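You operate a simulated robot arm through the tools that you are given. There is no shell and no other tool. Be economical: measure what you need, move in short steps, check, and stop when the job is done.

You are at the controls of a simulated robot arm. One attempt, no reset.

JOB
Dose 10 ml of dye into beaker C, then add water to its 60 mark.
Fine: one stroke of the doser; leave both spouts swung aside and the beaker on the green pad. Set down upright: what you pick out.

The check looks at the end state, three seconds after you hand in, the way a careful person would. Anything else that was tipped, shoved, dropped, spilled or broken makes it a failure.

ROBOT AND FRAMES
A 6-joint arm with a two-finger parallel gripper, fixed in place. Base frame: the origin is at the foot of the arm, x ahead of it, y to its left, z up; the work surface is at about z = 0.853. Lengths are in m, angles in degrees, forces in N, time in s.
With the tool pointing down near the work surface it reaches from about 0.18 to 0.76 m from the base axis. Its first joint turns from -166.0 to 166.0 degrees. Payload 3.91 kg.
The TCP is the grasp point between the finger pads, 0.03 m short of the fingertips. In the tool frame z runs along the fingers and y along their closing line. Largest opening 0.11 m; finger width 0.02, thickness 0.01; the body of the gripper, 0.048 by 0.112 m, starts 0.055 m behind the TCP.
Orientation is that of the tool frame in the base frame, as a unit quaternion [x, y, z, w]. With the fingers straight down and closing along the base's y, the tool's x points along the base's -x, its y along +y and its z along -z.

CONTROLS
- The arm moves only by the tool drive_tool. Its arguments are lists of equal length, an entry for each row: "delta_pos": the shift along the tool's x, y, z in mm, a list of three; "delta_rot": the turn, a rotation vector about the tool's x, y, z in degrees, a list of three. In form: {"delta_pos": [[x, y, z], ...], "delta_rot": [[ax, ay, az], ...]}. A call has 1 to 12 rows; each row shifts and turns the commanded pose from where the row before left it, along the tool's axes as they then stand. "fingers" is the gripper command, from -1 (shut) to 1 (fully open), values between in proportion, set as the call begins (left out, the last holds). Rows are played at 5 a second. More than 0.05 m and 8.6 degrees between two rows, or a gripper value outside its range, and nothing of the call is played. Where a pose cannot be reached the arm comes as near as it can. A force on the tool above 60 N (or 10 N above the force at the start of the call, whichever is more), or a blocked arm, ends the call early, and 0.2 s more pass. Each finger travels about 0.045 m/s and halts on what it meets, pressing with about 28 N; the grip force reading is that of the motor and also rises with nothing between the fingers. The clock runs only during rows and for 0.2 s after the last one: add rows that do not move to give the fingers time. The reply holds the time, the measured pose of the TCP, the force on the tool along the base axes, the opening and the grip force, in the units named above and with some noise, with the torque about the TCP (base axes, N m) and any sound that the robot's microphone picked up.
- Cameras (640 x 400 px; columns grow to the right, rows downward): "scene" is fixed at [0.4063, 0.5024, 1.5291]; the picture's right is [-0.85, 0.53, 0.00], its down [0.53, 0.84, -0.15] and it looks along [-0.08, -0.12, -0.99] (base axes); focal length 214 px, centre (320, 200). "wrist" rides on the gripper at [0.071, 0.022, -0.107] in the tool frame; the picture's right is [-0.29, 0.96, 0.00], its down [-0.76, -0.23, -0.61] and it looks along [-0.58, -0.18, 0.79] (tool axes); focal length 243 px, centre (320, 200). There is no depth. A picture from a camera that has moved, and an enlarged one, comes with that camera's place and axes in the base frame and with its lens. The place of the scene camera against the robot may be out by one fixed shift of up to 0.012 m in any direction.
- get_image(camera): a new picture of that camera. It takes no simulated time.
- lift_body(by): slides the trunk up (or, below 0, down) by that many m; the arm rides with it, the base frame stays. It gives what a move gives, with no picture.
- close_up(camera, box): a new picture of the part [left, top, right, bottom] of that camera's present view, enlarged. It takes no simulated time.
- sign_off(): hands the job in; it is judged then, once.

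Work in short steps. Places have to be worked out from the pictures, the camera data and where the tool is seen: move nearer, look again, correct. Check each grasp and each placing, and mend what went wrong. You have 120 turns and 64 pictures in all, those below and enlarged ones among them. Open the gripper and draw the arm clear of the work before you hand the job in, unless the task says otherwise; then end with one line.

The tools are called as a command line: name --argument value ..., lists and objects as JSON in quotes. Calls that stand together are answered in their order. drive_tool: Moves the arm, as the interface text tells. Its arguments: {"type":"object","properties":{"delta_pos":{"type":"array"},"delta_rot":{"type":"array"},"fingers":{"type":"number"}},"required":["delta_pos","delta_rot"]} The other tools are called the same way: lift_body (by) slides the trunk up or down; get_image (camera) takes a picture; close_up (camera, box) takes an enlarged picture of a part of a camera's view; sign_off () hands the job in.

At the start:

```text
t: 0.0
tcp_pos: [0.24, 0.3161, 1.2349]
ee_rot: [0.0, 1.0, 0.0, 0.0]
wrist_force: [-0.7, 0.6, 0.4]
torque: [0.0, -0.01, 0.0]
grip_width: 0.1102
gripper_force: 0.0
trunk travel left (down, up): [-0.525, 0.065]
```

scene: 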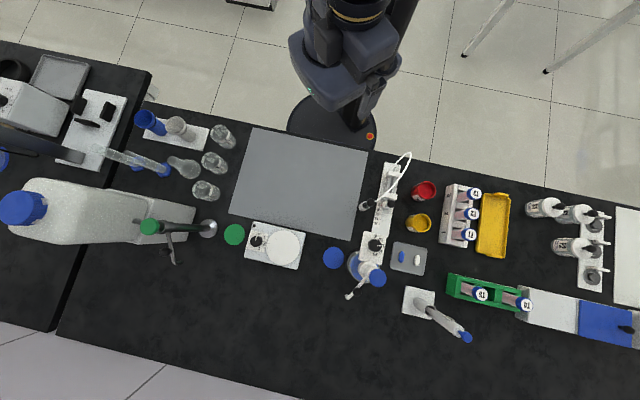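
wrist: 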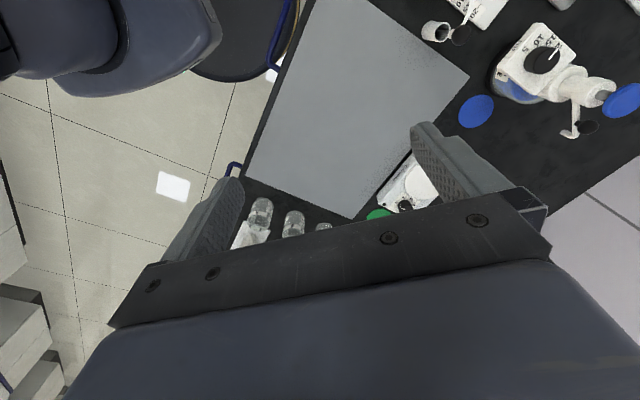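

I'll look closely at the left half (beakers, carboy with tap) and the doser region.

close_up --camera "scene" --box '[120, 90, 320, 280]'

close_up --camera "scene" --box '[310, 140, 490, 350]'

```text
2.11 times, centred on (220, 185) of scene
camera zoom: at [0.4063, 0.5024, 1.5291], right [-0.85, 0.53, 0.0], down [0.53, 0.84, -0.15], along [-0.08, -0.12, -0.99], focal length 452 px, centre (530, 232)
```

zoom: 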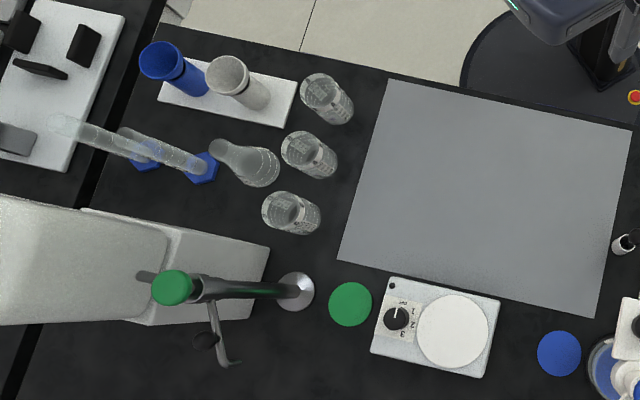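

```text
1.90 times, centred on (400, 245) of scene
camera zoom: at [0.4063, 0.5024, 1.5291], right [-0.85, 0.53, 0.0], down [0.53, 0.84, -0.15], along [-0.08, -0.12, -0.99], focal length 408 px, centre (168, 114)
```

zoom: 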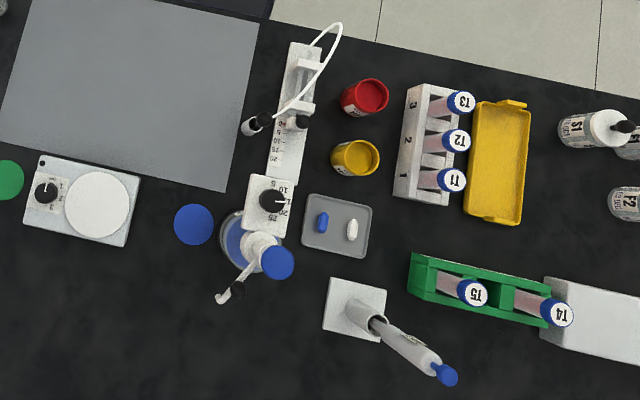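

The dye doser is at about (0.30, 0.61) and the water tap is beside the green pad. I'm moving the wrist camera to view the doser.

drive_tool --delta_pos '[[16, 42, 0], [16, 42, 0], [16, 42, 0], [16, 42, 0], [16, 42, 0], [16, 42, 0], [16, 42, 0], [16, 42, 0]]' --delta_rot '[[0, 0, 0], [0, 0, 0], [0, 0, 0], [0, 0, 0], [0, 0, 0], [0, 0, 0], [0, 0, 0], [0, 0, 0]]'

get_image --camera "wrist"

```text
t: 1.8
tcp_pos: [0.1155, 0.6262, 1.2002]
ee_rot: [0.0, 1.0, 0.009, 0.002]
wrist_force: [0.1, 0.3, -0.6]
torque: [-0.16, -0.06, 0.01]
grip_width: 0.1104
gripper_force: 0.1
out of reach, approached as far as the arm can: row 7, 8
trunk travel left (down, up): [-0.525, 0.065]
```

```text
59 pictures are left
camera wrist: at [0.0437, 0.6457, 1.3076], right [0.29, 0.96, 0.02], down [0.76, -0.24, 0.61], along [0.58, -0.16, -0.8], focal length 243 px, centre (320, 200)
```

wrist: 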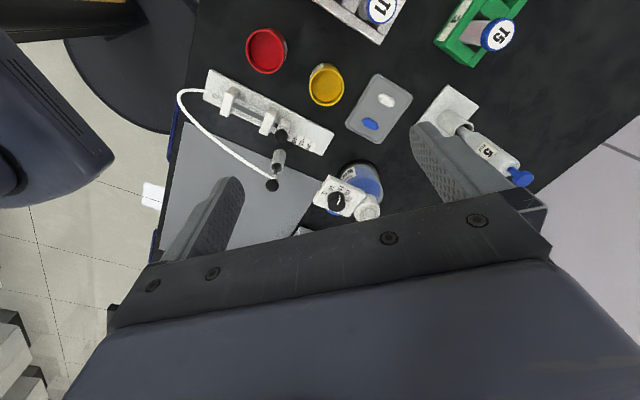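

close_up --camera "wrist" --box '[190, 60, 430, 240]'

```text
2.22 times, centred on (310, 150) of wrist
camera zoom: at [0.0437, 0.6457, 1.3076], right [0.29, 0.96, 0.02], down [0.76, -0.24, 0.61], along [0.58, -0.16, -0.8], focal length 539 px, centre (342, 311)
```

zoom: 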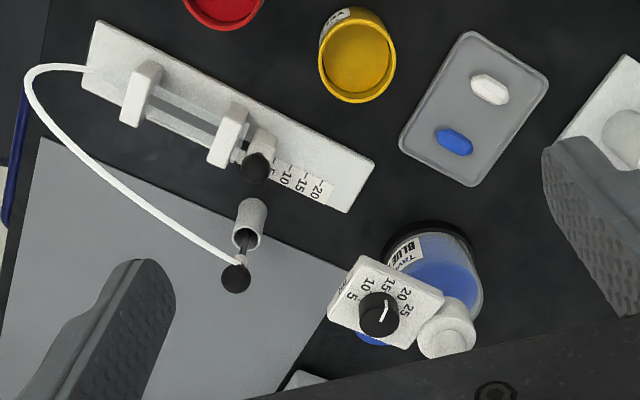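

close_up --camera "scene" --box '[325, 220, 405, 310]'

close_up --camera "scene" --box '[130, 195, 260, 275]'

```text
4.44 times, centred on (365, 265) of scene
camera zoom: at [0.4063, 0.5024, 1.5291], right [-0.85, 0.53, 0.0], down [0.53, 0.84, -0.15], along [-0.08, -0.12, -0.99], focal length 953 px, centre (120, -89)
```

zoom: 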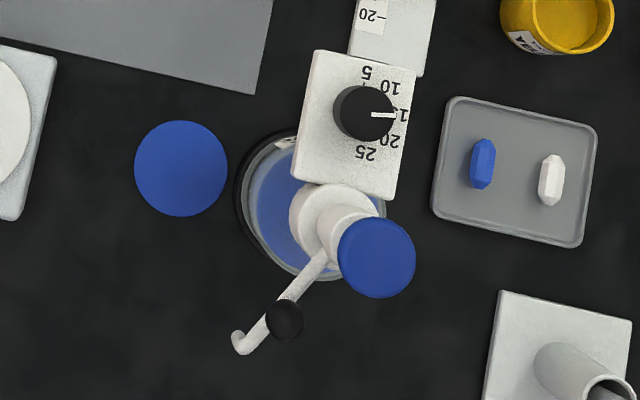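

```text
4.92 times, centred on (195, 235) of scene
camera zoom: at [0.4063, 0.5024, 1.5291], right [-0.85, 0.53, 0.0], down [0.53, 0.84, -0.15], along [-0.08, -0.12, -0.99], focal length 1056 px, centre (935, 28)
```

zoom: 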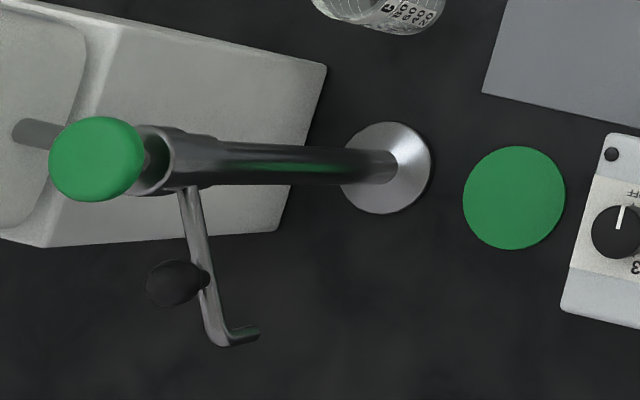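

close_up --camera "scene" --box '[180, 115, 250, 205]'

```text
4.44 times, centred on (215, 160) of scene
camera zoom: at [0.4063, 0.5024, 1.5291], right [-0.85, 0.53, 0.0], down [0.53, 0.84, -0.15], along [-0.08, -0.12, -0.99], focal length 953 px, centre (787, 378)
```

zoom: 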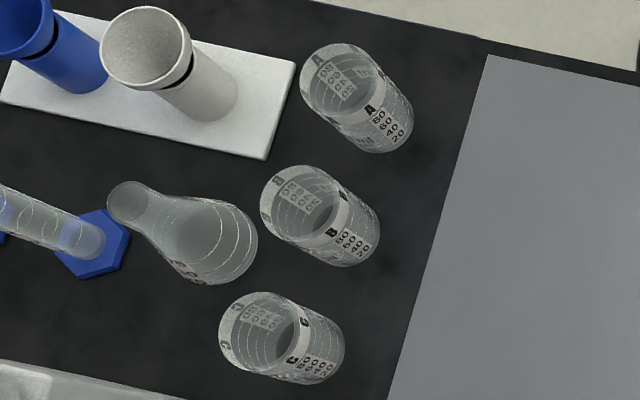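

Beaker C is the third one, at about (0.63, 0.23). The doser dial shows 15 and must go to 10. I'm retreating and turning the wrist to face the doser radially for a closer look.

drive_tool --delta_pos '[[-21, -45, 0], [-21, -45, 0], [-21, -45, 0], [-21, -45, 0], [-21, -45, 0], [0, 0, 0], [0, 0, 0], [0, 0, 0], [0, 0, 0], [0, 0, 0], [0, 0, 0], [0, 0, 0]]' --delta_rot '[[0, 0, 0], [0, 0, 0], [0, 0, 0], [0, 0, 0], [0, 0, 0], [0, 0, -8], [0, 0, -8], [0, 0, -8], [0, 0, -8], [0, 0, -8], [0, 0, -8], [0, 0, -8]]'

get_image --camera "wrist"

```text
t: 4.4
tcp_pos: [0.2244, 0.3949, 1.2042]
ee_rot: [-0.47, 0.883, 0.0, 0.0]
wrist_force: [0.0, 0.4, 0.3]
torque: [0.01, 0.02, 0.0]
grip_width: 0.11
gripper_force: 0.1
trunk travel left (down, up): [-0.525, 0.065]
```

```text
54 pictures are left
camera wrist: at [0.166, 0.348, 1.3113], right [-0.63, 0.77, 0.0], down [0.61, 0.5, 0.61], along [0.47, 0.38, -0.79], focal length 243 px, centre (320, 200)
```

wrist: 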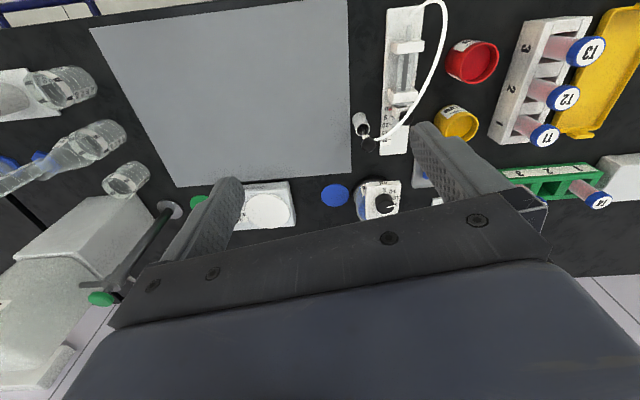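

Blue pad comes out at about (0.405, 0.586) and the dial at about (0.296, 0.596, 0.98). I'm tilting the tool outward to see the doser from the side.

drive_tool --delta_pos '[[0, 0, 0], [0, 0, 0], [0, 0, 0], [0, 0, 0], [0, 0, 0], [0, 0, 0], [-10, 0, 33], [-10, 0, 33], [-10, 0, 33]]' --delta_rot '[[0, -7.5, 0], [0, -7.5, 0], [0, -7.5, 0], [0, -7.5, 0], [0, -7.5, 0], [0, -7.5, 0], [0, 0, 0], [0, 0, 0], [0, 0, 0]]'

get_image --camera "wrist"

```text
t: 6.4
tcp_pos: [0.2767, 0.4712, 1.1565]
ee_rot: [-0.433, 0.816, 0.179, 0.338]
wrist_force: [0.1, -0.6, 0.2]
torque: [-0.01, -0.01, 0.02]
grip_width: 0.1099
gripper_force: 0.1
trunk travel left (down, up): [-0.525, 0.065]
```

```text
53 pictures are left
camera wrist: at [0.1881, 0.3795, 1.1814], right [-0.68, 0.71, 0.21], down [0.25, -0.04, 0.97], along [0.69, 0.71, -0.15], focal length 243 px, centre (320, 200)
```

wrist: 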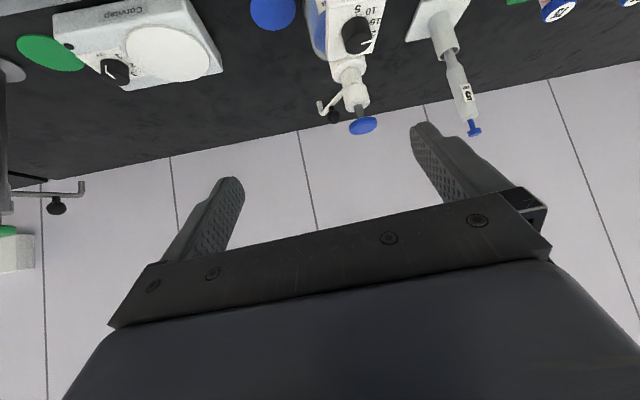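

close_up --camera "wrist" --box '[280, 0, 420, 150]'

close_up --camera "wrist" --box '[0, 30, 120, 280]'

```text
2.67 times, centred on (350, 75) of wrist
camera zoom: at [0.1881, 0.3795, 1.1814], right [-0.68, 0.71, 0.21], down [0.25, -0.04, 0.97], along [0.69, 0.71, -0.15], focal length 647 px, centre (240, 533)
```

zoom: 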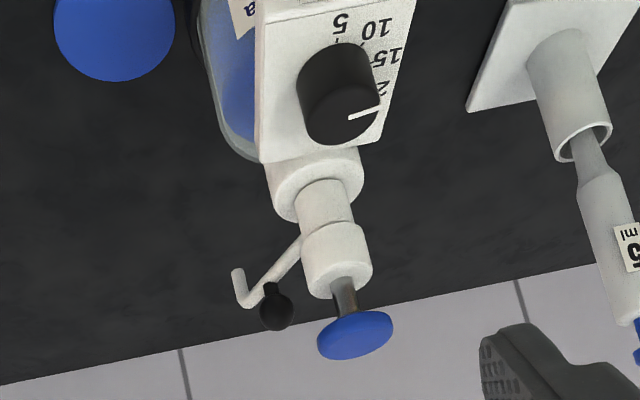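

```text
1.60 times, centred on (60, 155) of wrist
camera zoom: at [0.1881, 0.3795, 1.1814], right [-0.68, 0.71, 0.21], down [0.25, -0.04, 0.97], along [0.69, 0.71, -0.15], focal length 388 px, centre (736, 272)
```

zoom: 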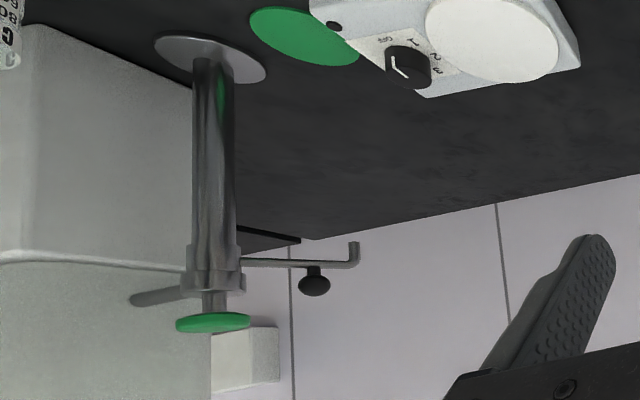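

Doser plunger cap is at about (0.343, 0.646, 1.047) and the dial knob at about (0.296, 0.597), z about 0.96 to 0.985. I'm untilting and turning so the closing line will straddle the knob with room for a 40° CCW turn.

drive_tool --delta_pos '[[0, 0, 0], [0, 0, 0], [0, 0, 0], [0, 0, 0], [0, 0, 0], [0, 0, 0], [0, 0, 0], [0, 0, 0], [0, 0, 0], [0, 0, 0]]' --delta_rot '[[0, 7.5, 0], [0, 7.5, 0], [0, 7.5, 0], [0, 7.5, 0], [0, 7.5, 0], [0, 7.5, 0], [0, 0, 7.25], [0, 0, 7.25], [0, 0, 7.25], [0, 0, 7.25]]'

drive_tool --delta_pos '[[-25, 34, 12], [-25, 34, 12], [-24, 35, 12], [0, 0, 0]]' --delta_rot '[[0, 0, 0], [0, 0, 0], [0, 0, 0], [0, 0, 0]]'

get_image --camera "wrist"

```text
t: 8.6
tcp_pos: [0.2736, 0.4705, 1.1556]
ee_rot: [-0.233, 0.973, 0.001, 0.0]
wrist_force: [0.4, 0.3, -0.5]
torque: [-0.01, 0.0, 0.0]
grip_width: 0.11
gripper_force: 0.0
trunk travel left (down, up): [-0.525, 0.065]
```

```text
t: 9.6
tcp_pos: [0.2949, 0.5975, 1.1198]
ee_rot: [-0.233, 0.972, 0.0, 0.0]
wrist_force: [-0.2, 0.2, -0.6]
torque: [-0.05, 0.03, -0.04]
grip_width: 0.1103
gripper_force: 0.1
trunk travel left (down, up): [-0.525, 0.065]
```

```text
50 pictures are left
camera wrist: at [0.2215, 0.5851, 1.2264], right [-0.18, 0.98, 0.0], down [0.78, 0.14, 0.61], along [0.6, 0.11, -0.79], focal length 243 px, centre (320, 200)
```

wrist: 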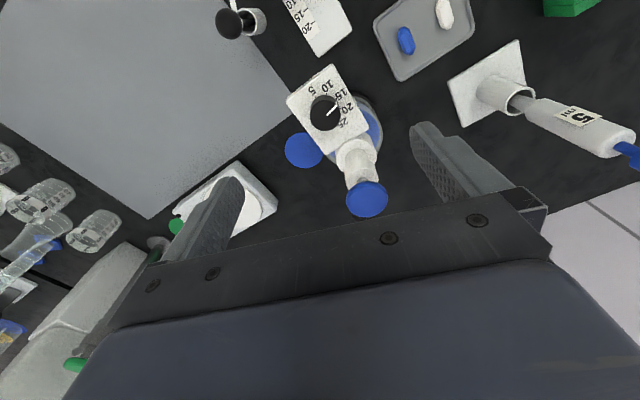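

close_up --camera "wrist" --box '[270, 50, 420, 220]'

```text
2.35 times, centred on (345, 135) of wrist
camera zoom: at [0.2215, 0.5851, 1.2264], right [-0.18, 0.98, 0.0], down [0.78, 0.14, 0.61], along [0.6, 0.11, -0.79], focal length 571 px, centre (261, 353)
```

zoom: 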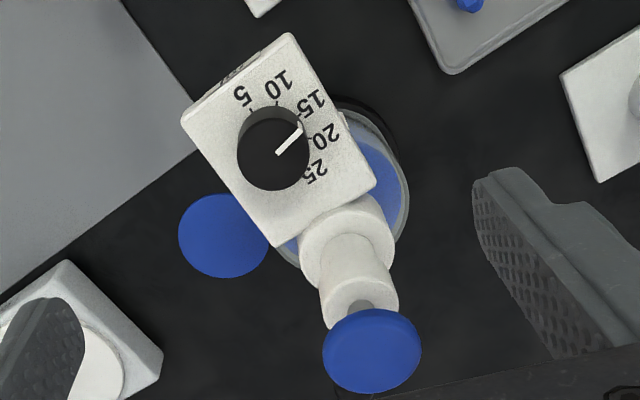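

Dial centre refined to about (0.299, 0.603) with the plate at about 0.964. I'm partly closing the fingers, aligning, and lowering to just above the knob.

drive_tool --delta_pos '[[-6, 3, 0], [0, 0, 30], [0, 0, 30], [0, 0, 25], [0, 0, 0]]' --delta_rot '[[0, 0, 0], [0, 0, 0], [0, 0, 0], [0, 0, 0], [0, 0, 0]]' --fingers -0.05

close_up --camera "wrist" --box '[230, 50, 470, 230]'

```text
t: 10.8
tcp_pos: [0.297, 0.6037, 1.0347]
ee_rot: [-0.233, 0.972, 0.0, 0.0]
wrist_force: [-0.4, 0.8, 0.0]
torque: [0.0, 0.01, 0.02]
grip_width: 0.0522
gripper_force: 0.1
trunk travel left (down, up): [-0.525, 0.065]
```

```text
2.22 times, centred on (350, 140) of wrist
camera zoom: at [0.2246, 0.59, 1.1414], right [-0.18, 0.98, 0.0], down [0.78, 0.14, 0.61], along [0.6, 0.11, -0.79], focal length 539 px, centre (253, 333)
```

zoom: 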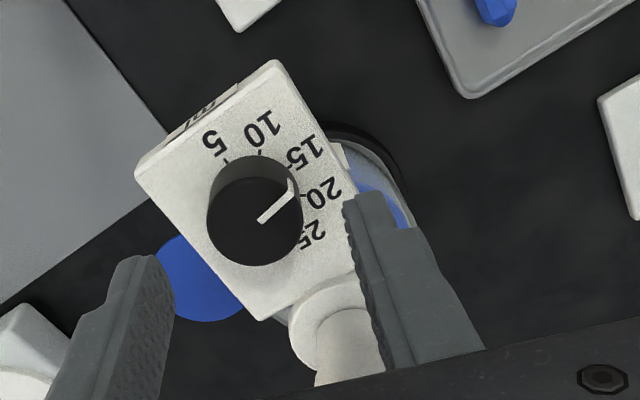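

Knob top triangulates to (0.3015, 0.605, 0.981). I shift 4.5 mm outward, descend around the knob, and close.

drive_tool --delta_pos '[[-4.5, -1, 0], [0, 0, 15], [0, 0, 15], [0, 0, 6], [0, 0, 0]]' --delta_rot '[[0, 0, 0], [0, 0, 0], [0, 0, 0], [0, 0, 0], [0, 0, 0]]'

drive_tool --delta_pos '[[0, 0, 0], [0, 0, 0], [0, 0, 0], [0, 0, 0]]' --delta_rot '[[0, 0, 0], [0, 0, 0], [0, 0, 0], [0, 0, 0]]' --fingers -0.6

close_up --camera "wrist" --box '[230, 50, 470, 230]'

```text
t: 12.0
tcp_pos: [0.3012, 0.6013, 0.9974]
ee_rot: [-0.234, 0.972, 0.0, 0.0]
wrist_force: [-0.2, 0.6, -0.4]
torque: [0.05, 0.0, -0.01]
grip_width: 0.0524
gripper_force: 0.1
trunk travel left (down, up): [-0.525, 0.065]
```

```text
t: 13.0
tcp_pos: [0.2999, 0.6043, 0.9985]
ee_rot: [-0.235, 0.972, 0.002, 0.001]
wrist_force: [-5.8, 17.2, 0.3]
torque: [1.03, 0.04, 0.01]
grip_width: 0.0303
gripper_force: 45.2
trunk travel left (down, up): [-0.525, 0.065]
```

```text
2.22 times, centred on (350, 140) of wrist
camera zoom: at [0.2268, 0.5907, 1.1037], right [-0.18, 0.98, 0.0], down [0.78, 0.14, 0.61], along [0.6, 0.11, -0.79], focal length 539 px, centre (253, 333)
```

zoom: 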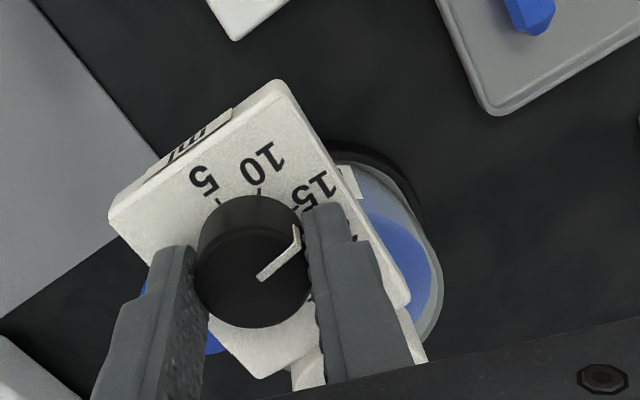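

The knob is gripped (30 mm) with a sideways load, so I move 3 mm along +y to relieve it.

drive_tool --delta_pos '[[0, 3, 0], [0, 0, 0]]' --delta_rot '[[0, 0, 0], [0, 0, 0]]'

drive_tool --delta_pos '[[0, 0, 0], [0, 0, 0], [0, 0, 0], [0, 0, 0], [0, 0, 0], [0, 0, 0]]' --delta_rot '[[0, 0, -5], [0, 0, -5], [0, 0, -5], [0, 0, -5], [0, 0, 0], [0, 0, 0]]'

close_up --camera "wrist" --box '[230, 50, 470, 230]'

```text
t: 13.6
tcp_pos: [0.3005, 0.6039, 0.9977]
ee_rot: [-0.233, 0.972, -0.002, 0.0]
wrist_force: [-5.4, 4.6, -2.5]
torque: [0.03, -0.5, 0.0]
grip_width: 0.0302
gripper_force: 45.2
trunk travel left (down, up): [-0.525, 0.065]
```

```text
t: 15.0
tcp_pos: [0.2995, 0.6048, 0.9975]
ee_rot: [-0.398, 0.917, -0.002, -0.002]
wrist_force: [-12.5, -10.8, -17.7]
torque: [-0.13, 0.19, -0.02]
grip_width: 0.0301
gripper_force: 44.8
trunk travel left (down, up): [-0.525, 0.065]
```

```text
2.22 times, centred on (350, 140) of wrist
camera zoom: at [0.2359, 0.5675, 1.1041], right [-0.5, 0.86, 0.0], down [0.69, 0.4, 0.6], along [0.52, 0.3, -0.8], focal length 539 px, centre (253, 333)
```

zoom: 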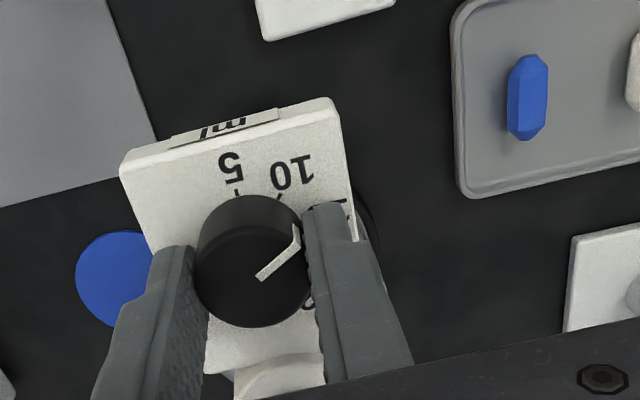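

The knob follows the tool. I'm turning another 18°.

drive_tool --delta_pos '[[0, 0, 0], [0, 0, 0], [0, 0, 0], [0, 0, 0], [0, 0, 0], [0, 0, 0]]' --delta_rot '[[0, 0, -5], [0, 0, -5], [0, 0, -5], [0, 0, -3], [0, 0, 0], [0, 0, 0]]'

close_up --camera "wrist" --box '[230, 50, 470, 230]'

close_up --camera "scene" --box '[345, 225, 395, 265]'

```text
t: 16.4
tcp_pos: [0.2997, 0.6039, 0.9974]
ee_rot: [-0.538, 0.843, -0.001, -0.003]
wrist_force: [-17.8, -15.5, -23.8]
torque: [-0.36, 0.44, -0.01]
grip_width: 0.0303
gripper_force: 45.2
trunk travel left (down, up): [-0.525, 0.065]
```

```text
2.22 times, centred on (350, 140) of wrist
camera zoom: at [0.2506, 0.5496, 1.1043], right [-0.75, 0.67, 0.0], down [0.53, 0.6, 0.6], along [0.4, 0.45, -0.8], focal length 539 px, centre (253, 333)
```

zoom: 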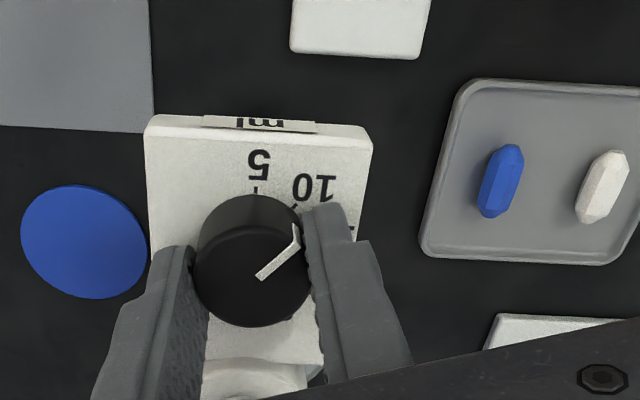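

```text
10.00 times, centred on (370, 245) of scene
camera zoom: at [0.4063, 0.5024, 1.5291], right [-0.85, 0.53, 0.0], down [0.53, 0.84, -0.15], along [-0.08, -0.12, -0.99], focal length 2145 px, centre (-180, -250)
```

zoom: 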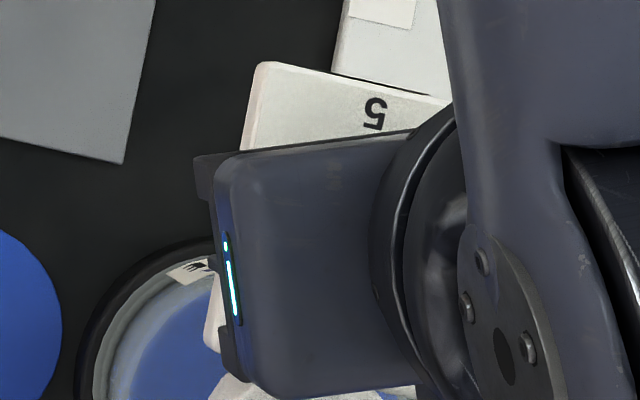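

The pointer appears on the 10 tick. I open, lift, and check the dial.

drive_tool --delta_pos '[[0, 0, 0], [0, 0, 0], [0, 0, 0], [0, 0, -20], [0, 0, -40], [0, 0, -40]]' --delta_rot '[[0, 0, 0], [0, 0, 0], [0, 0, 0], [0, 0, 0], [0, 0, 0], [0, 0, 0]]' --fingers -0.05

close_up --camera "wrist" --box '[270, 50, 420, 220]'

```text
t: 17.8
tcp_pos: [0.3029, 0.6074, 1.0989]
ee_rot: [-0.537, 0.843, 0.0, -0.001]
wrist_force: [-0.1, -0.7, 0.4]
torque: [-0.02, 0.01, -0.01]
grip_width: 0.0524
gripper_force: 0.1
trunk travel left (down, up): [-0.525, 0.065]
```

```text
2.35 times, centred on (345, 135) of wrist
camera zoom: at [0.2524, 0.5516, 1.2055], right [-0.74, 0.67, 0.0], down [0.53, 0.59, 0.61], along [0.41, 0.45, -0.79], focal length 571 px, centre (261, 353)
```

zoom: 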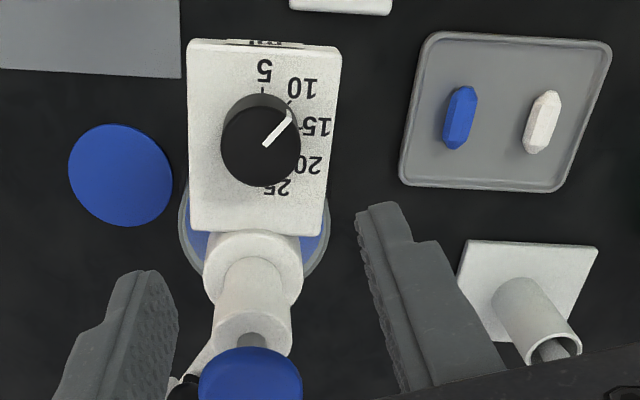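

The dial is at 10, and the blue pad is confirmed at about (0.405, 0.587). Next I go towards beaker C, rotating 20° and moving to about (0.42, 0.30).

drive_tool --delta_pos '[[0, 0, 0], [0, 0, 0], [0, 0, 0], [19, -43, -3], [19, -43, -3], [19, -43, -3], [19, -43, -3], [19, -43, -3], [19, -43, -3], [19, -43, -3], [0, 0, 0]]' --delta_rot '[[0, 0, 6.7], [0, 0, 6.7], [0, 0, 6.7], [0, 0, 0], [0, 0, 0], [0, 0, 0], [0, 0, 0], [0, 0, 0], [0, 0, 0], [0, 0, 0], [0, 0, 0]]' --fingers 0.5

get_image --camera "wrist"

```text
t: 20.2
tcp_pos: [0.4194, 0.2975, 1.1194]
ee_rot: [-0.383, 0.924, 0.0, 0.001]
wrist_force: [0.9, 0.4, 0.5]
torque: [0.03, 0.02, 0.0]
grip_width: 0.0825
gripper_force: 0.0
trunk travel left (down, up): [-0.525, 0.065]
```

```text
42 pictures are left
camera wrist: at [0.3532, 0.2624, 1.226], right [-0.47, 0.88, 0.0], down [0.7, 0.37, 0.61], along [0.54, 0.29, -0.79], focal length 243 px, centre (320, 200)
```

wrist: 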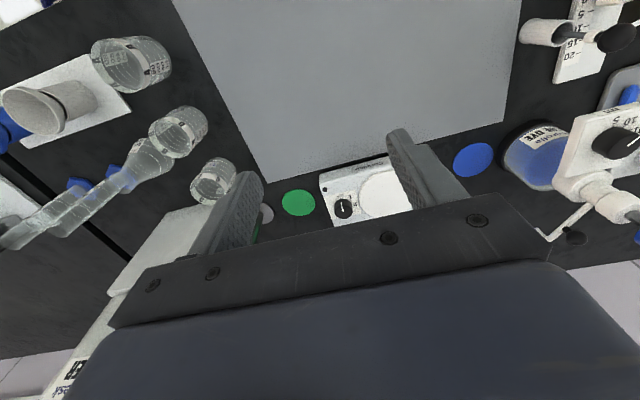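

I move above beaker C (about 0.62, 0.22) at a safe height.

drive_tool --delta_pos '[[-16, -37, 8], [-16, -37, 8], [-16, -37, 8], [-16, -37, 8], [-16, -37, 8], [0, 0, 0]]' --delta_rot '[[0, 0, 0], [0, 0, 0], [0, 0, 0], [0, 0, 0], [0, 0, 0], [0, 0, 0]]'

get_image --camera "wrist"

```text
t: 21.6
tcp_pos: [0.6051, 0.2223, 1.0808]
ee_rot: [-0.382, 0.924, 0.0, 0.0]
wrist_force: [-0.7, 1.2, -0.6]
torque: [0.0, 0.01, 0.02]
grip_width: 0.0826
gripper_force: 0.1
trunk travel left (down, up): [-0.525, 0.065]
```

```text
41 pictures are left
camera wrist: at [0.5402, 0.1875, 1.1866], right [-0.47, 0.88, 0.0], down [0.7, 0.37, 0.61], along [0.54, 0.29, -0.79], focal length 243 px, centre (320, 200)
```

wrist: 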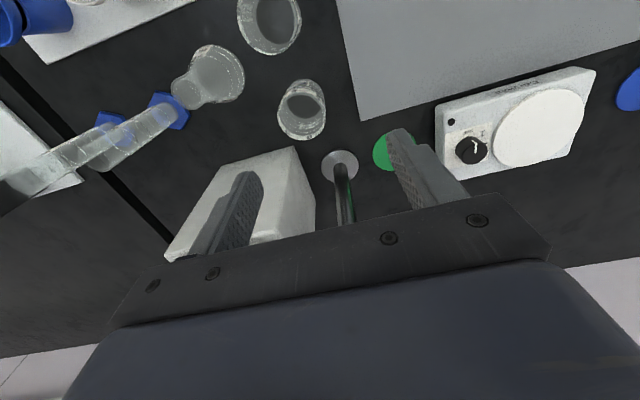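

close_up --camera "wrist" --box '[260, 60, 345, 160]'

```text
4.00 times, centred on (302, 110) of wrist
camera zoom: at [0.5402, 0.1875, 1.1866], right [-0.47, 0.88, 0.0], down [0.7, 0.37, 0.61], along [0.54, 0.29, -0.79], focal length 970 px, centre (390, 560)
```

zoom: 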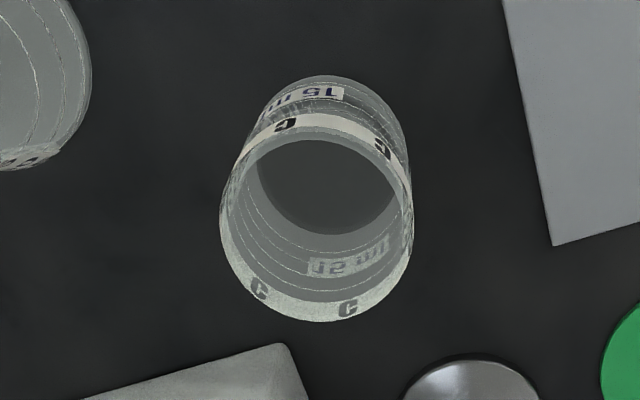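

Beaker C is at (0.629, 0.213) with the rim at about 0.92. I'm aligning and lowering to just above the rim.

drive_tool --delta_pos '[[-10, -24, 0], [0, 0, 40], [0, 0, 40], [0, 0, 35], [0, 0, 0]]' --delta_rot '[[0, 0, 0], [0, 0, 0], [0, 0, 0], [0, 0, 0], [0, 0, 0]]'

get_image --camera "wrist"

```text
t: 22.8
tcp_pos: [0.6316, 0.2127, 0.9665]
ee_rot: [-0.382, 0.924, 0.0, 0.0]
wrist_force: [0.5, 0.7, -0.2]
torque: [0.01, -0.02, 0.01]
grip_width: 0.0822
gripper_force: 0.0
trunk travel left (down, up): [-0.525, 0.065]
```

```text
39 pictures are left
camera wrist: at [0.5644, 0.1784, 1.0726], right [-0.47, 0.88, 0.0], down [0.7, 0.37, 0.61], along [0.54, 0.29, -0.79], focal length 243 px, centre (320, 200)
```

wrist: 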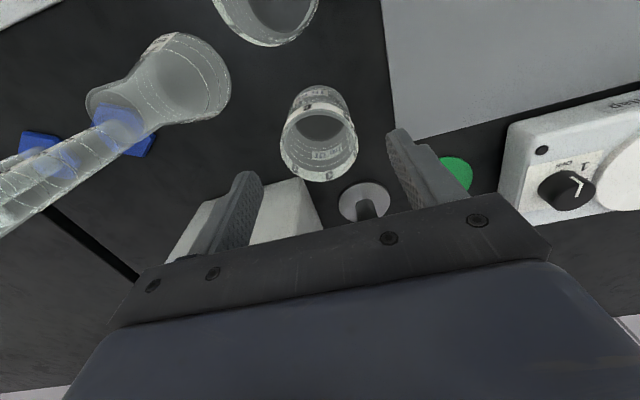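

The fingers straddle the rim symmetrically, so I descend and grip.

drive_tool --delta_pos '[[2, 2, 20], [0, 0, 20], [0, 0, 20], [0, 0, 4], [0, 0, 0]]' --delta_rot '[[0, 0, 0], [0, 0, 0], [0, 0, 0], [0, 0, 0], [0, 0, 0]]'

drive_tool --delta_pos '[[0, 0, 0], [0, 0, 0], [0, 0, 0], [0, 0, 0], [0, 0, 0]]' --delta_rot '[[0, 0, 0], [0, 0, 0], [0, 0, 0], [0, 0, 0], [0, 0, 0]]' --fingers -0.3

get_image --camera "wrist"

```text
t: 24.0
tcp_pos: [0.6268, 0.2131, 0.9003]
ee_rot: [-0.381, 0.924, 0.0, -0.001]
wrist_force: [-0.4, -0.6, -0.1]
torque: [-0.01, 0.03, -0.03]
grip_width: 0.0824
gripper_force: 0.1
trunk travel left (down, up): [-0.525, 0.065]
```

```text
t: 25.2
tcp_pos: [0.6278, 0.214, 0.9004]
ee_rot: [-0.382, 0.924, -0.001, 0.001]
wrist_force: [-0.3, -0.8, 0.0]
torque: [0.0, 0.0, 0.02]
grip_width: 0.0515
gripper_force: 28.0
trunk travel left (down, up): [-0.525, 0.065]
```

```text
38 pictures are left
camera wrist: at [0.562, 0.1782, 1.0071], right [-0.47, 0.88, 0.0], down [0.7, 0.37, 0.61], along [0.54, 0.29, -0.79], focal length 243 px, centre (320, 200)
```

wrist: 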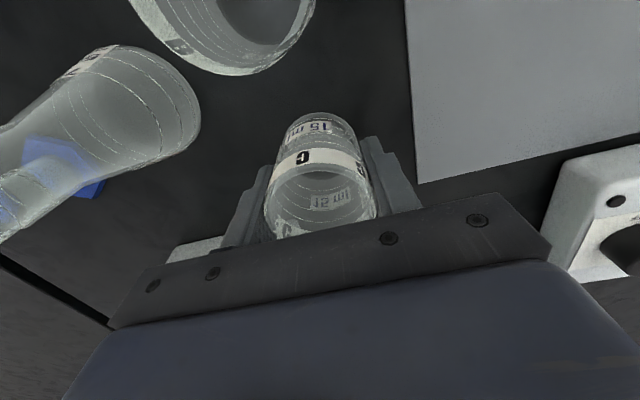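

close_up --camera "wrist" --box '[255, 100, 390, 240]'

drive_tool --delta_pos '[[0, 0, -25], [0, 0, -45], [0, 0, -45], [0, 0, -35], [0, 0, 0]]' --delta_rot '[[0, 0, 0], [0, 0, 0], [0, 0, 0], [0, 0, 0], [0, 0, 0]]'

```text
2.86 times, centred on (322, 170) of wrist
camera zoom: at [0.562, 0.1782, 1.0071], right [-0.47, 0.88, 0.0], down [0.7, 0.37, 0.61], along [0.54, 0.29, -0.79], focal length 693 px, centre (313, 286)
```

zoom: 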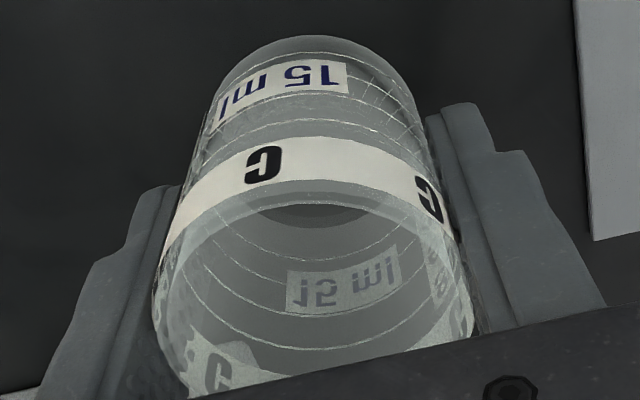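

```text
t: 26.4
tcp_pos: [0.6275, 0.2125, 1.0513]
ee_rot: [-0.381, 0.924, 0.0, 0.0]
wrist_force: [0.6, 0.6, -0.8]
torque: [0.02, 0.0, 0.0]
grip_width: 0.0385
gripper_force: 0.1
trunk travel left (down, up): [-0.525, 0.065]
```

The grip reads 0.0385 with no force, so the beaker slipped. Checking where it is.

get_image --camera "wrist"

close_up --camera "scene" --box '[170, 115, 260, 215]'

```text
36 pictures are left
camera wrist: at [0.5615, 0.1775, 1.1582], right [-0.47, 0.88, 0.0], down [0.7, 0.37, 0.61], along [0.54, 0.29, -0.79], focal length 243 px, centre (320, 200)
```

wrist: 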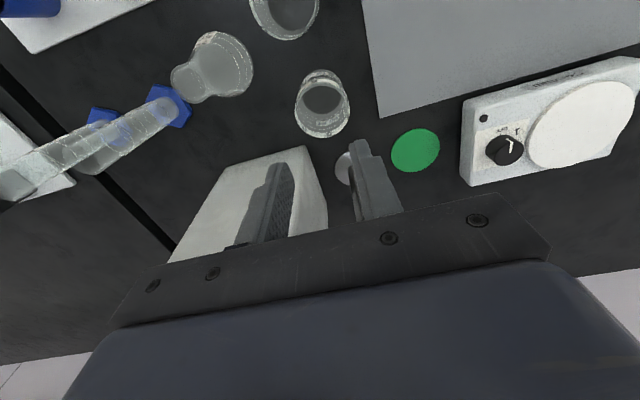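

```text
4.00 times, centred on (215, 165) of scene
camera zoom: at [0.4063, 0.5024, 1.5291], right [-0.85, 0.53, 0.0], down [0.53, 0.84, -0.15], along [-0.08, -0.12, -0.99], focal length 858 px, centre (740, 340)
```

zoom: 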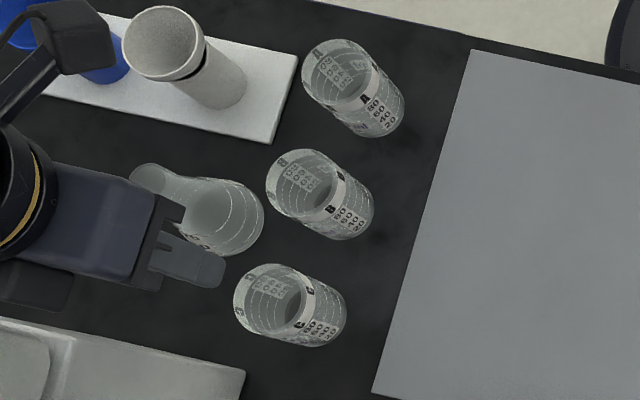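

Beaker C is still upright at its place. I need its centre more exactly before regripping.

close_up --camera "wrist" --box '[280, 55, 365, 155]'

```text
4.00 times, centred on (322, 105) of wrist
camera zoom: at [0.5615, 0.1775, 1.1582], right [-0.47, 0.88, 0.0], down [0.7, 0.37, 0.61], along [0.54, 0.29, -0.79], focal length 970 px, centre (310, 580)
```

zoom: 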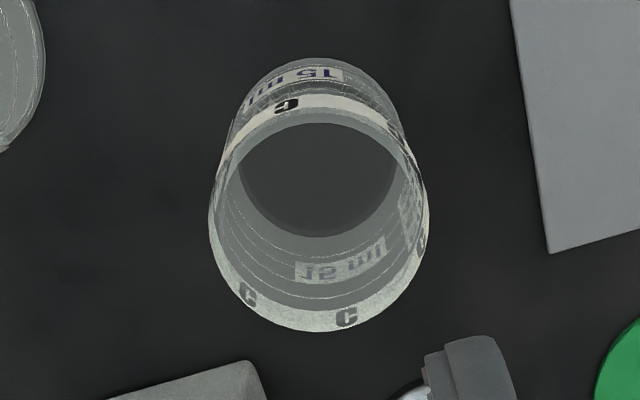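

Centre is (0.626, 0.2155), so the grasp was nearly right. I regrip slightly lower with a full-close command, then lift slowly.

drive_tool --delta_pos '[[0, 3, 0], [0, 0, 0], [0, 0, 0], [0, 0, 40], [0, 0, 40], [0, 0, 40], [0, 0, 30], [0, 0, 10], [0, 0, 0]]' --delta_rot '[[0, 0, 0], [0, 0, 0], [0, 0, 0], [0, 0, 0], [0, 0, 0], [0, 0, 0], [0, 0, 0], [0, 0, 0], [0, 0, 0]]' --fingers 0.5

drive_tool --delta_pos '[[0, 0, 0], [0, 0, 0], [0, 0, 0], [0, 0, 0], [0, 0, 0], [0, 0, 0]]' --delta_rot '[[0, 0, 0], [0, 0, 0], [0, 0, 0], [0, 0, 0], [0, 0, 0], [0, 0, 0]]' --fingers -1

drive_tool --delta_pos '[[0, 0, -2], [0, 0, -3], [0, 0, -3], [0, 0, 0]]' --delta_rot '[[0, 0, 0], [0, 0, 0], [0, 0, 0], [0, 0, 0]]'

get_image --camera "wrist"

```text
t: 28.4
tcp_pos: [0.6266, 0.2176, 0.8904]
ee_rot: [-0.383, 0.924, 0.0, 0.0]
wrist_force: [0.1, 0.4, 0.6]
torque: [0.01, 0.01, -0.02]
grip_width: 0.0826
gripper_force: 0.0
trunk travel left (down, up): [-0.525, 0.065]
```

```text
t: 29.8
tcp_pos: [0.6255, 0.218, 0.8892]
ee_rot: [-0.382, 0.924, 0.0, 0.0]
wrist_force: [0.5, 0.8, -0.3]
torque: [-0.02, -0.04, 0.01]
grip_width: 0.0513
gripper_force: 27.6
trunk travel left (down, up): [-0.525, 0.065]
```

```text
t: 30.8
tcp_pos: [0.6266, 0.2159, 0.8988]
ee_rot: [-0.382, 0.924, 0.0, 0.0]
wrist_force: [0.0, -0.8, -0.3]
torque: [0.01, -0.01, -0.03]
grip_width: 0.0512
gripper_force: 28.0
trunk travel left (down, up): [-0.525, 0.065]
```

```text
33 pictures are left
camera wrist: at [0.5605, 0.1807, 1.0052], right [-0.47, 0.88, 0.0], down [0.7, 0.37, 0.61], along [0.54, 0.29, -0.79], focal length 243 px, centre (320, 200)
```

wrist: 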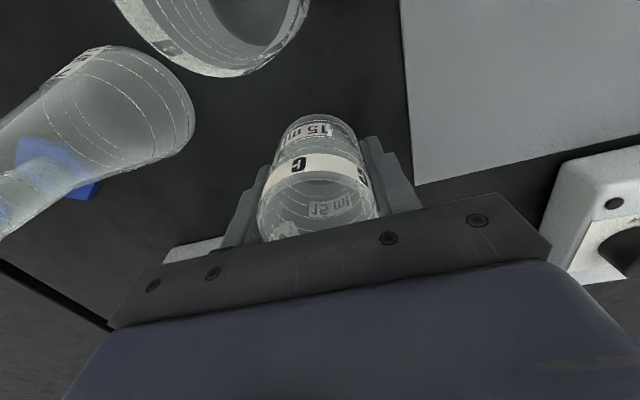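

Not yet clear if the beaker is rising, so I lift another 15 mm slowly and compare.

drive_tool --delta_pos '[[0, 0, -4], [0, 0, -4], [0, 0, -4], [0, 0, -3], [0, 0, 0]]' --delta_rot '[[0, 0, 0], [0, 0, 0], [0, 0, 0], [0, 0, 0], [0, 0, 0]]'

get_image --camera "wrist"

```text
t: 32.0
tcp_pos: [0.6253, 0.2155, 0.9142]
ee_rot: [-0.382, 0.924, -0.001, 0.0]
wrist_force: [1.1, 0.3, -0.8]
torque: [-0.01, 0.01, -0.01]
grip_width: 0.0511
gripper_force: 28.2
trunk travel left (down, up): [-0.525, 0.065]
```

```text
32 pictures are left
camera wrist: at [0.5601, 0.1805, 1.0206], right [-0.47, 0.88, 0.0], down [0.7, 0.37, 0.61], along [0.54, 0.29, -0.79], focal length 243 px, centre (320, 200)
```

wrist: 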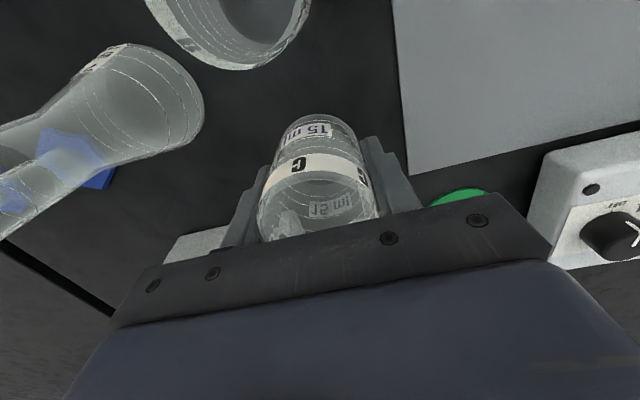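

The beaker stays fixed in view while the background moves, so it is held. I raise it gently.

drive_tool --delta_pos '[[0, 0, -6], [0, 0, -12], [0, 0, -16], [0, 0, -18], [0, 0, -18], [0, 0, -18], [0, 0, -12], [0, 0, -6], [0, 0, 0]]' --delta_rot '[[0, 0, 0], [0, 0, 0], [0, 0, 0], [0, 0, 0], [0, 0, 0], [0, 0, 0], [0, 0, 0], [0, 0, 0], [0, 0, 0]]'

get_image --camera "wrist"

```text
t: 34.0
tcp_pos: [0.6268, 0.2166, 1.021]
ee_rot: [-0.382, 0.924, 0.0, 0.0]
wrist_force: [-0.2, -0.7, -0.1]
torque: [0.01, -0.02, 0.02]
grip_width: 0.0511
gripper_force: 28.6
trunk travel left (down, up): [-0.525, 0.065]
```

```text
31 pictures are left
camera wrist: at [0.5611, 0.181, 1.1268], right [-0.47, 0.88, 0.0], down [0.7, 0.37, 0.61], along [0.54, 0.29, -0.79], focal length 243 px, centre (320, 200)
```

wrist: 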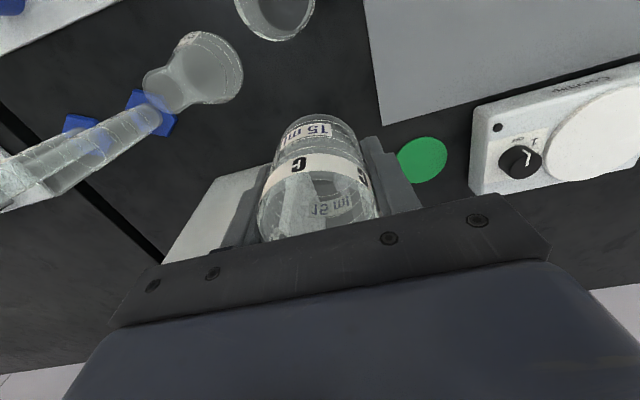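

Held firmly. I move inward to (0.42, 0.32), then rotate the tool by -80°.

drive_tool --delta_pos '[[3, 10, 0], [6, 18, 0], [8, 24, 0], [8, 24, 0], [8, 24, 0], [8, 24, 0], [8, 24, 0], [8, 24, 0], [8, 24, 0], [6, 16, 0], [3, 7, 0], [0, 0, 0]]' --delta_rot '[[0, 0, 0], [0, 0, 0], [0, 0, 0], [0, 0, 0], [0, 0, 0], [0, 0, 0], [0, 0, 0], [0, 0, 0], [0, 0, 0], [0, 0, 0], [0, 0, 0], [0, 0, 0]]'

drive_tool --delta_pos '[[0, 0, 0], [0, 0, 0], [0, 0, 0], [0, 0, 0], [0, 0, 0], [0, 0, 0], [0, 0, 0], [0, 0, 0], [0, 0, 0], [0, 0, 0], [0, 0, 0], [0, 0, 0]]' --delta_rot '[[0, 0, -4], [0, 0, -8], [0, 0, -8], [0, 0, -8], [0, 0, -8], [0, 0, -8], [0, 0, -8], [0, 0, -8], [0, 0, -8], [0, 0, -8], [0, 0, -4], [0, 0, 0]]'

```text
t: 36.6
tcp_pos: [0.4179, 0.3188, 1.0201]
ee_rot: [-0.382, 0.924, -0.001, 0.001]
wrist_force: [0.1, 0.6, -0.9]
torque: [0.02, 0.03, 0.01]
grip_width: 0.0512
gripper_force: 28.4
trunk travel left (down, up): [-0.525, 0.065]
```

```text
t: 39.2
tcp_pos: [0.4187, 0.3188, 1.0197]
ee_rot: [0.887, -0.461, 0.0, 0.0]
wrist_force: [0.1, -0.9, -0.8]
torque: [-0.03, 0.04, -0.02]
grip_width: 0.0514
gripper_force: 27.8
trunk travel left (down, up): [-0.525, 0.065]
```

Orientation is right (azimuth 125°). Now carry the beaker over the blue pad.

drive_tool --delta_pos '[[-10, -6, 0], [-19, -12, 0], [-22, -14, 0], [-22, -14, 0], [-22, -14, 0], [-22, -14, 0], [-22, -14, 0], [-22, -14, 0], [-22, -14, 0], [-22, -13, 0], [-14, -9, 0], [-8, -5, 0]]' --delta_rot '[[0, 0, 0], [0, 0, 0], [0, 0, 0], [0, 0, 0], [0, 0, 0], [0, 0, 0], [0, 0, 0], [0, 0, 0], [0, 0, 0], [0, 0, 0], [0, 0, 0], [0, 0, 0]]'

get_image --camera "wrist"

close_up --camera "scene" --box '[295, 210, 425, 310]'

```text
t: 41.8
tcp_pos: [0.4063, 0.5873, 1.0198]
ee_rot: [0.886, -0.463, 0.0, 0.0]
wrist_force: [0.2, -0.2, -1.2]
torque: [0.0, 0.0, 0.01]
grip_width: 0.0514
gripper_force: 27.9
trunk travel left (down, up): [-0.525, 0.065]
```

```text
30 pictures are left
camera wrist: at [0.4289, 0.5171, 1.1263], right [-0.95, -0.31, 0.0], down [-0.25, 0.76, 0.61], along [-0.19, 0.58, -0.79], focal length 243 px, centre (320, 200)
```

wrist: 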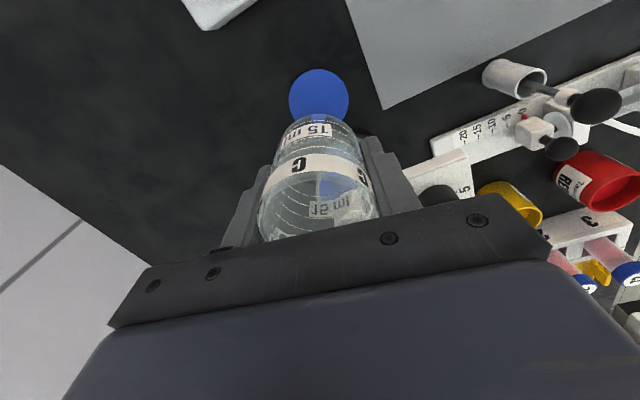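

```text
4.00 times, centred on (360, 260) of scene
camera zoom: at [0.4063, 0.5024, 1.5291], right [-0.85, 0.53, 0.0], down [0.53, 0.84, -0.15], along [-0.08, -0.12, -0.99], focal length 858 px, centre (160, -40)
```

zoom: 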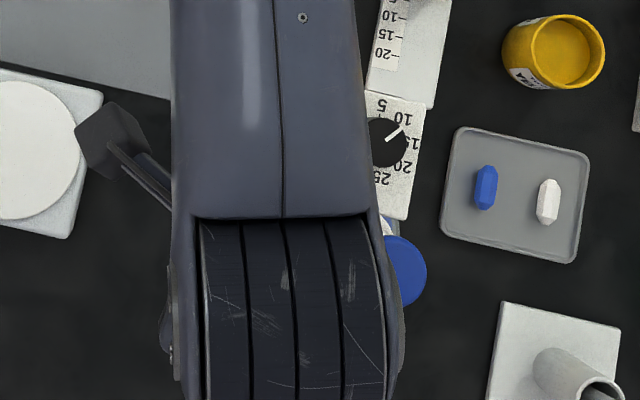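

The pad is right under (about 0.4075, 0.585), and the scene view confirms the dial at 10. Lowering.

drive_tool --delta_pos '[[2, 0, 10], [0, 0, 20], [0, 0, 22], [0, 0, 22], [0, 0, 22], [0, 0, 15], [0, 0, 8], [0, 0, 5], [0, 0, 0]]' --delta_rot '[[0, 0, 0], [0, 0, 0], [0, 0, 0], [0, 0, 0], [0, 0, 0], [0, 0, 0], [0, 0, 0], [0, 0, 0], [0, 0, 0]]'

drive_tool --delta_pos '[[0, 0, 1.5], [0, 0, 1.5], [0, 0, 0]]' --delta_rot '[[0, 0, 0], [0, 0, 0], [0, 0, 0]]'

```text
t: 43.8
tcp_pos: [0.4082, 0.5854, 0.8974]
ee_rot: [0.887, -0.462, 0.0, 0.0]
wrist_force: [1.0, -0.1, 0.2]
torque: [0.03, -0.02, 0.0]
grip_width: 0.0512
gripper_force: 27.9
trunk travel left (down, up): [-0.525, 0.065]
```

```text
t: 44.6
tcp_pos: [0.4073, 0.5847, 0.8936]
ee_rot: [0.887, -0.462, 0.0, 0.0]
wrist_force: [0.6, -0.3, 3.3]
torque: [-0.03, 0.0, 0.01]
grip_width: 0.0512
gripper_force: 27.9
trunk travel left (down, up): [-0.525, 0.065]
```

Touchdown at 3 N. I release and rise straight up.

drive_tool --delta_pos '[[0, 0, 0], [0, 0, 0], [0, 0, 0], [0, 0, -10], [0, 0, -30], [0, 0, -40], [0, 0, -40], [0, 0, -40], [0, 0, -30], [0, 0, 0]]' --delta_rot '[[0, 0, 0], [0, 0, 0], [0, 0, 0], [0, 0, 0], [0, 0, 0], [0, 0, 0], [0, 0, 0], [0, 0, 0], [0, 0, 0], [0, 0, 0]]' --fingers 0.5

get_image --camera "wrist"

```text
t: 46.8
tcp_pos: [0.402, 0.5763, 1.0806]
ee_rot: [0.887, -0.462, 0.0, 0.0]
wrist_force: [1.2, 0.8, -0.3]
torque: [0.02, -0.03, 0.0]
grip_width: 0.0821
gripper_force: 0.0
out of reach, approached as far as the arm can: row 8, 9
trunk travel left (down, up): [-0.525, 0.065]
```

```text
28 pictures are left
camera wrist: at [0.4236, 0.5052, 1.1878], right [-0.95, -0.31, 0.0], down [-0.25, 0.75, 0.61], along [-0.19, 0.58, -0.79], focal length 243 px, centre (320, 200)
```

wrist: 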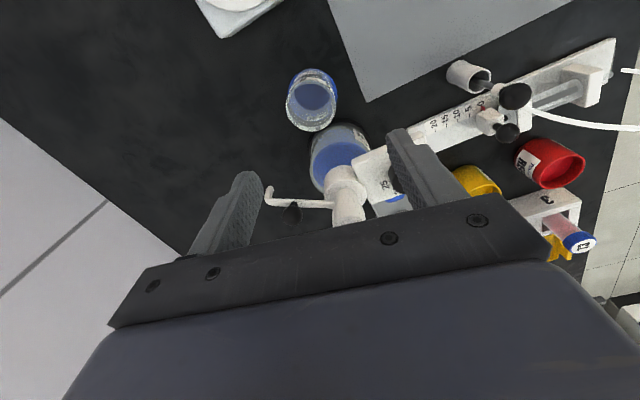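

Beaker C is upright on the blue pad; the spout ball is at about (0.400, 0.653, 1.02) and the spout tip at about (0.427, 0.655). Reach is short there, so I retract a bit, raise the trunk, and roll so the fingers can straddle the spout.

drive_tool --delta_pos '[[30, 0, 0], [30, 0, 0], [0, 0, 0], [0, 0, 0], [0, 0, 0], [0, 0, 0], [0, 0, 0]]' --delta_rot '[[0, 0, 0], [0, 0, 0], [0, 0, -7], [0, 0, -7], [0, 0, -7], [0, 0, -7], [0, 0, -7]]' --fingers -0.3

lift_body --by 0.06

drive_tool --delta_pos '[[0, 0, 0], [0, 0, 0], [0, 0, 0], [0, 0, 0]]' --delta_rot '[[4.89, 1.04, 0], [4.89, 1.04, 0], [4.89, 1.04, 0], [4.89, 1.04, 0]]'

```text
t: 48.4
tcp_pos: [0.4361, 0.5248, 1.0806]
ee_rot: [0.985, -0.173, 0.0, 0.0]
wrist_force: [-0.1, 0.1, 0.7]
torque: [-0.02, -0.01, 0.01]
grip_width: 0.0387
gripper_force: 0.1
trunk travel left (down, up): [-0.525, 0.065]
```

```text
t: 49.4
tcp_pos: [0.4358, 0.5261, 1.1395]
ee_rot: [0.985, -0.175, -0.001, 0.0]
wrist_force: [-0.8, 0.1, 0.6]
torque: [-0.01, -0.01, 0.0]
grip_width: 0.0384
gripper_force: 0.0
trunk travel left (down, up): [-0.585, 0.005]
```

```text
t: 50.4
tcp_pos: [0.4349, 0.5271, 1.1408]
ee_rot: [0.97, -0.172, 0.065, -0.161]
wrist_force: [-0.4, -0.1, -0.2]
torque: [-0.02, 0.01, 0.05]
grip_width: 0.0385
gripper_force: 0.0
trunk travel left (down, up): [-0.585, 0.005]
```

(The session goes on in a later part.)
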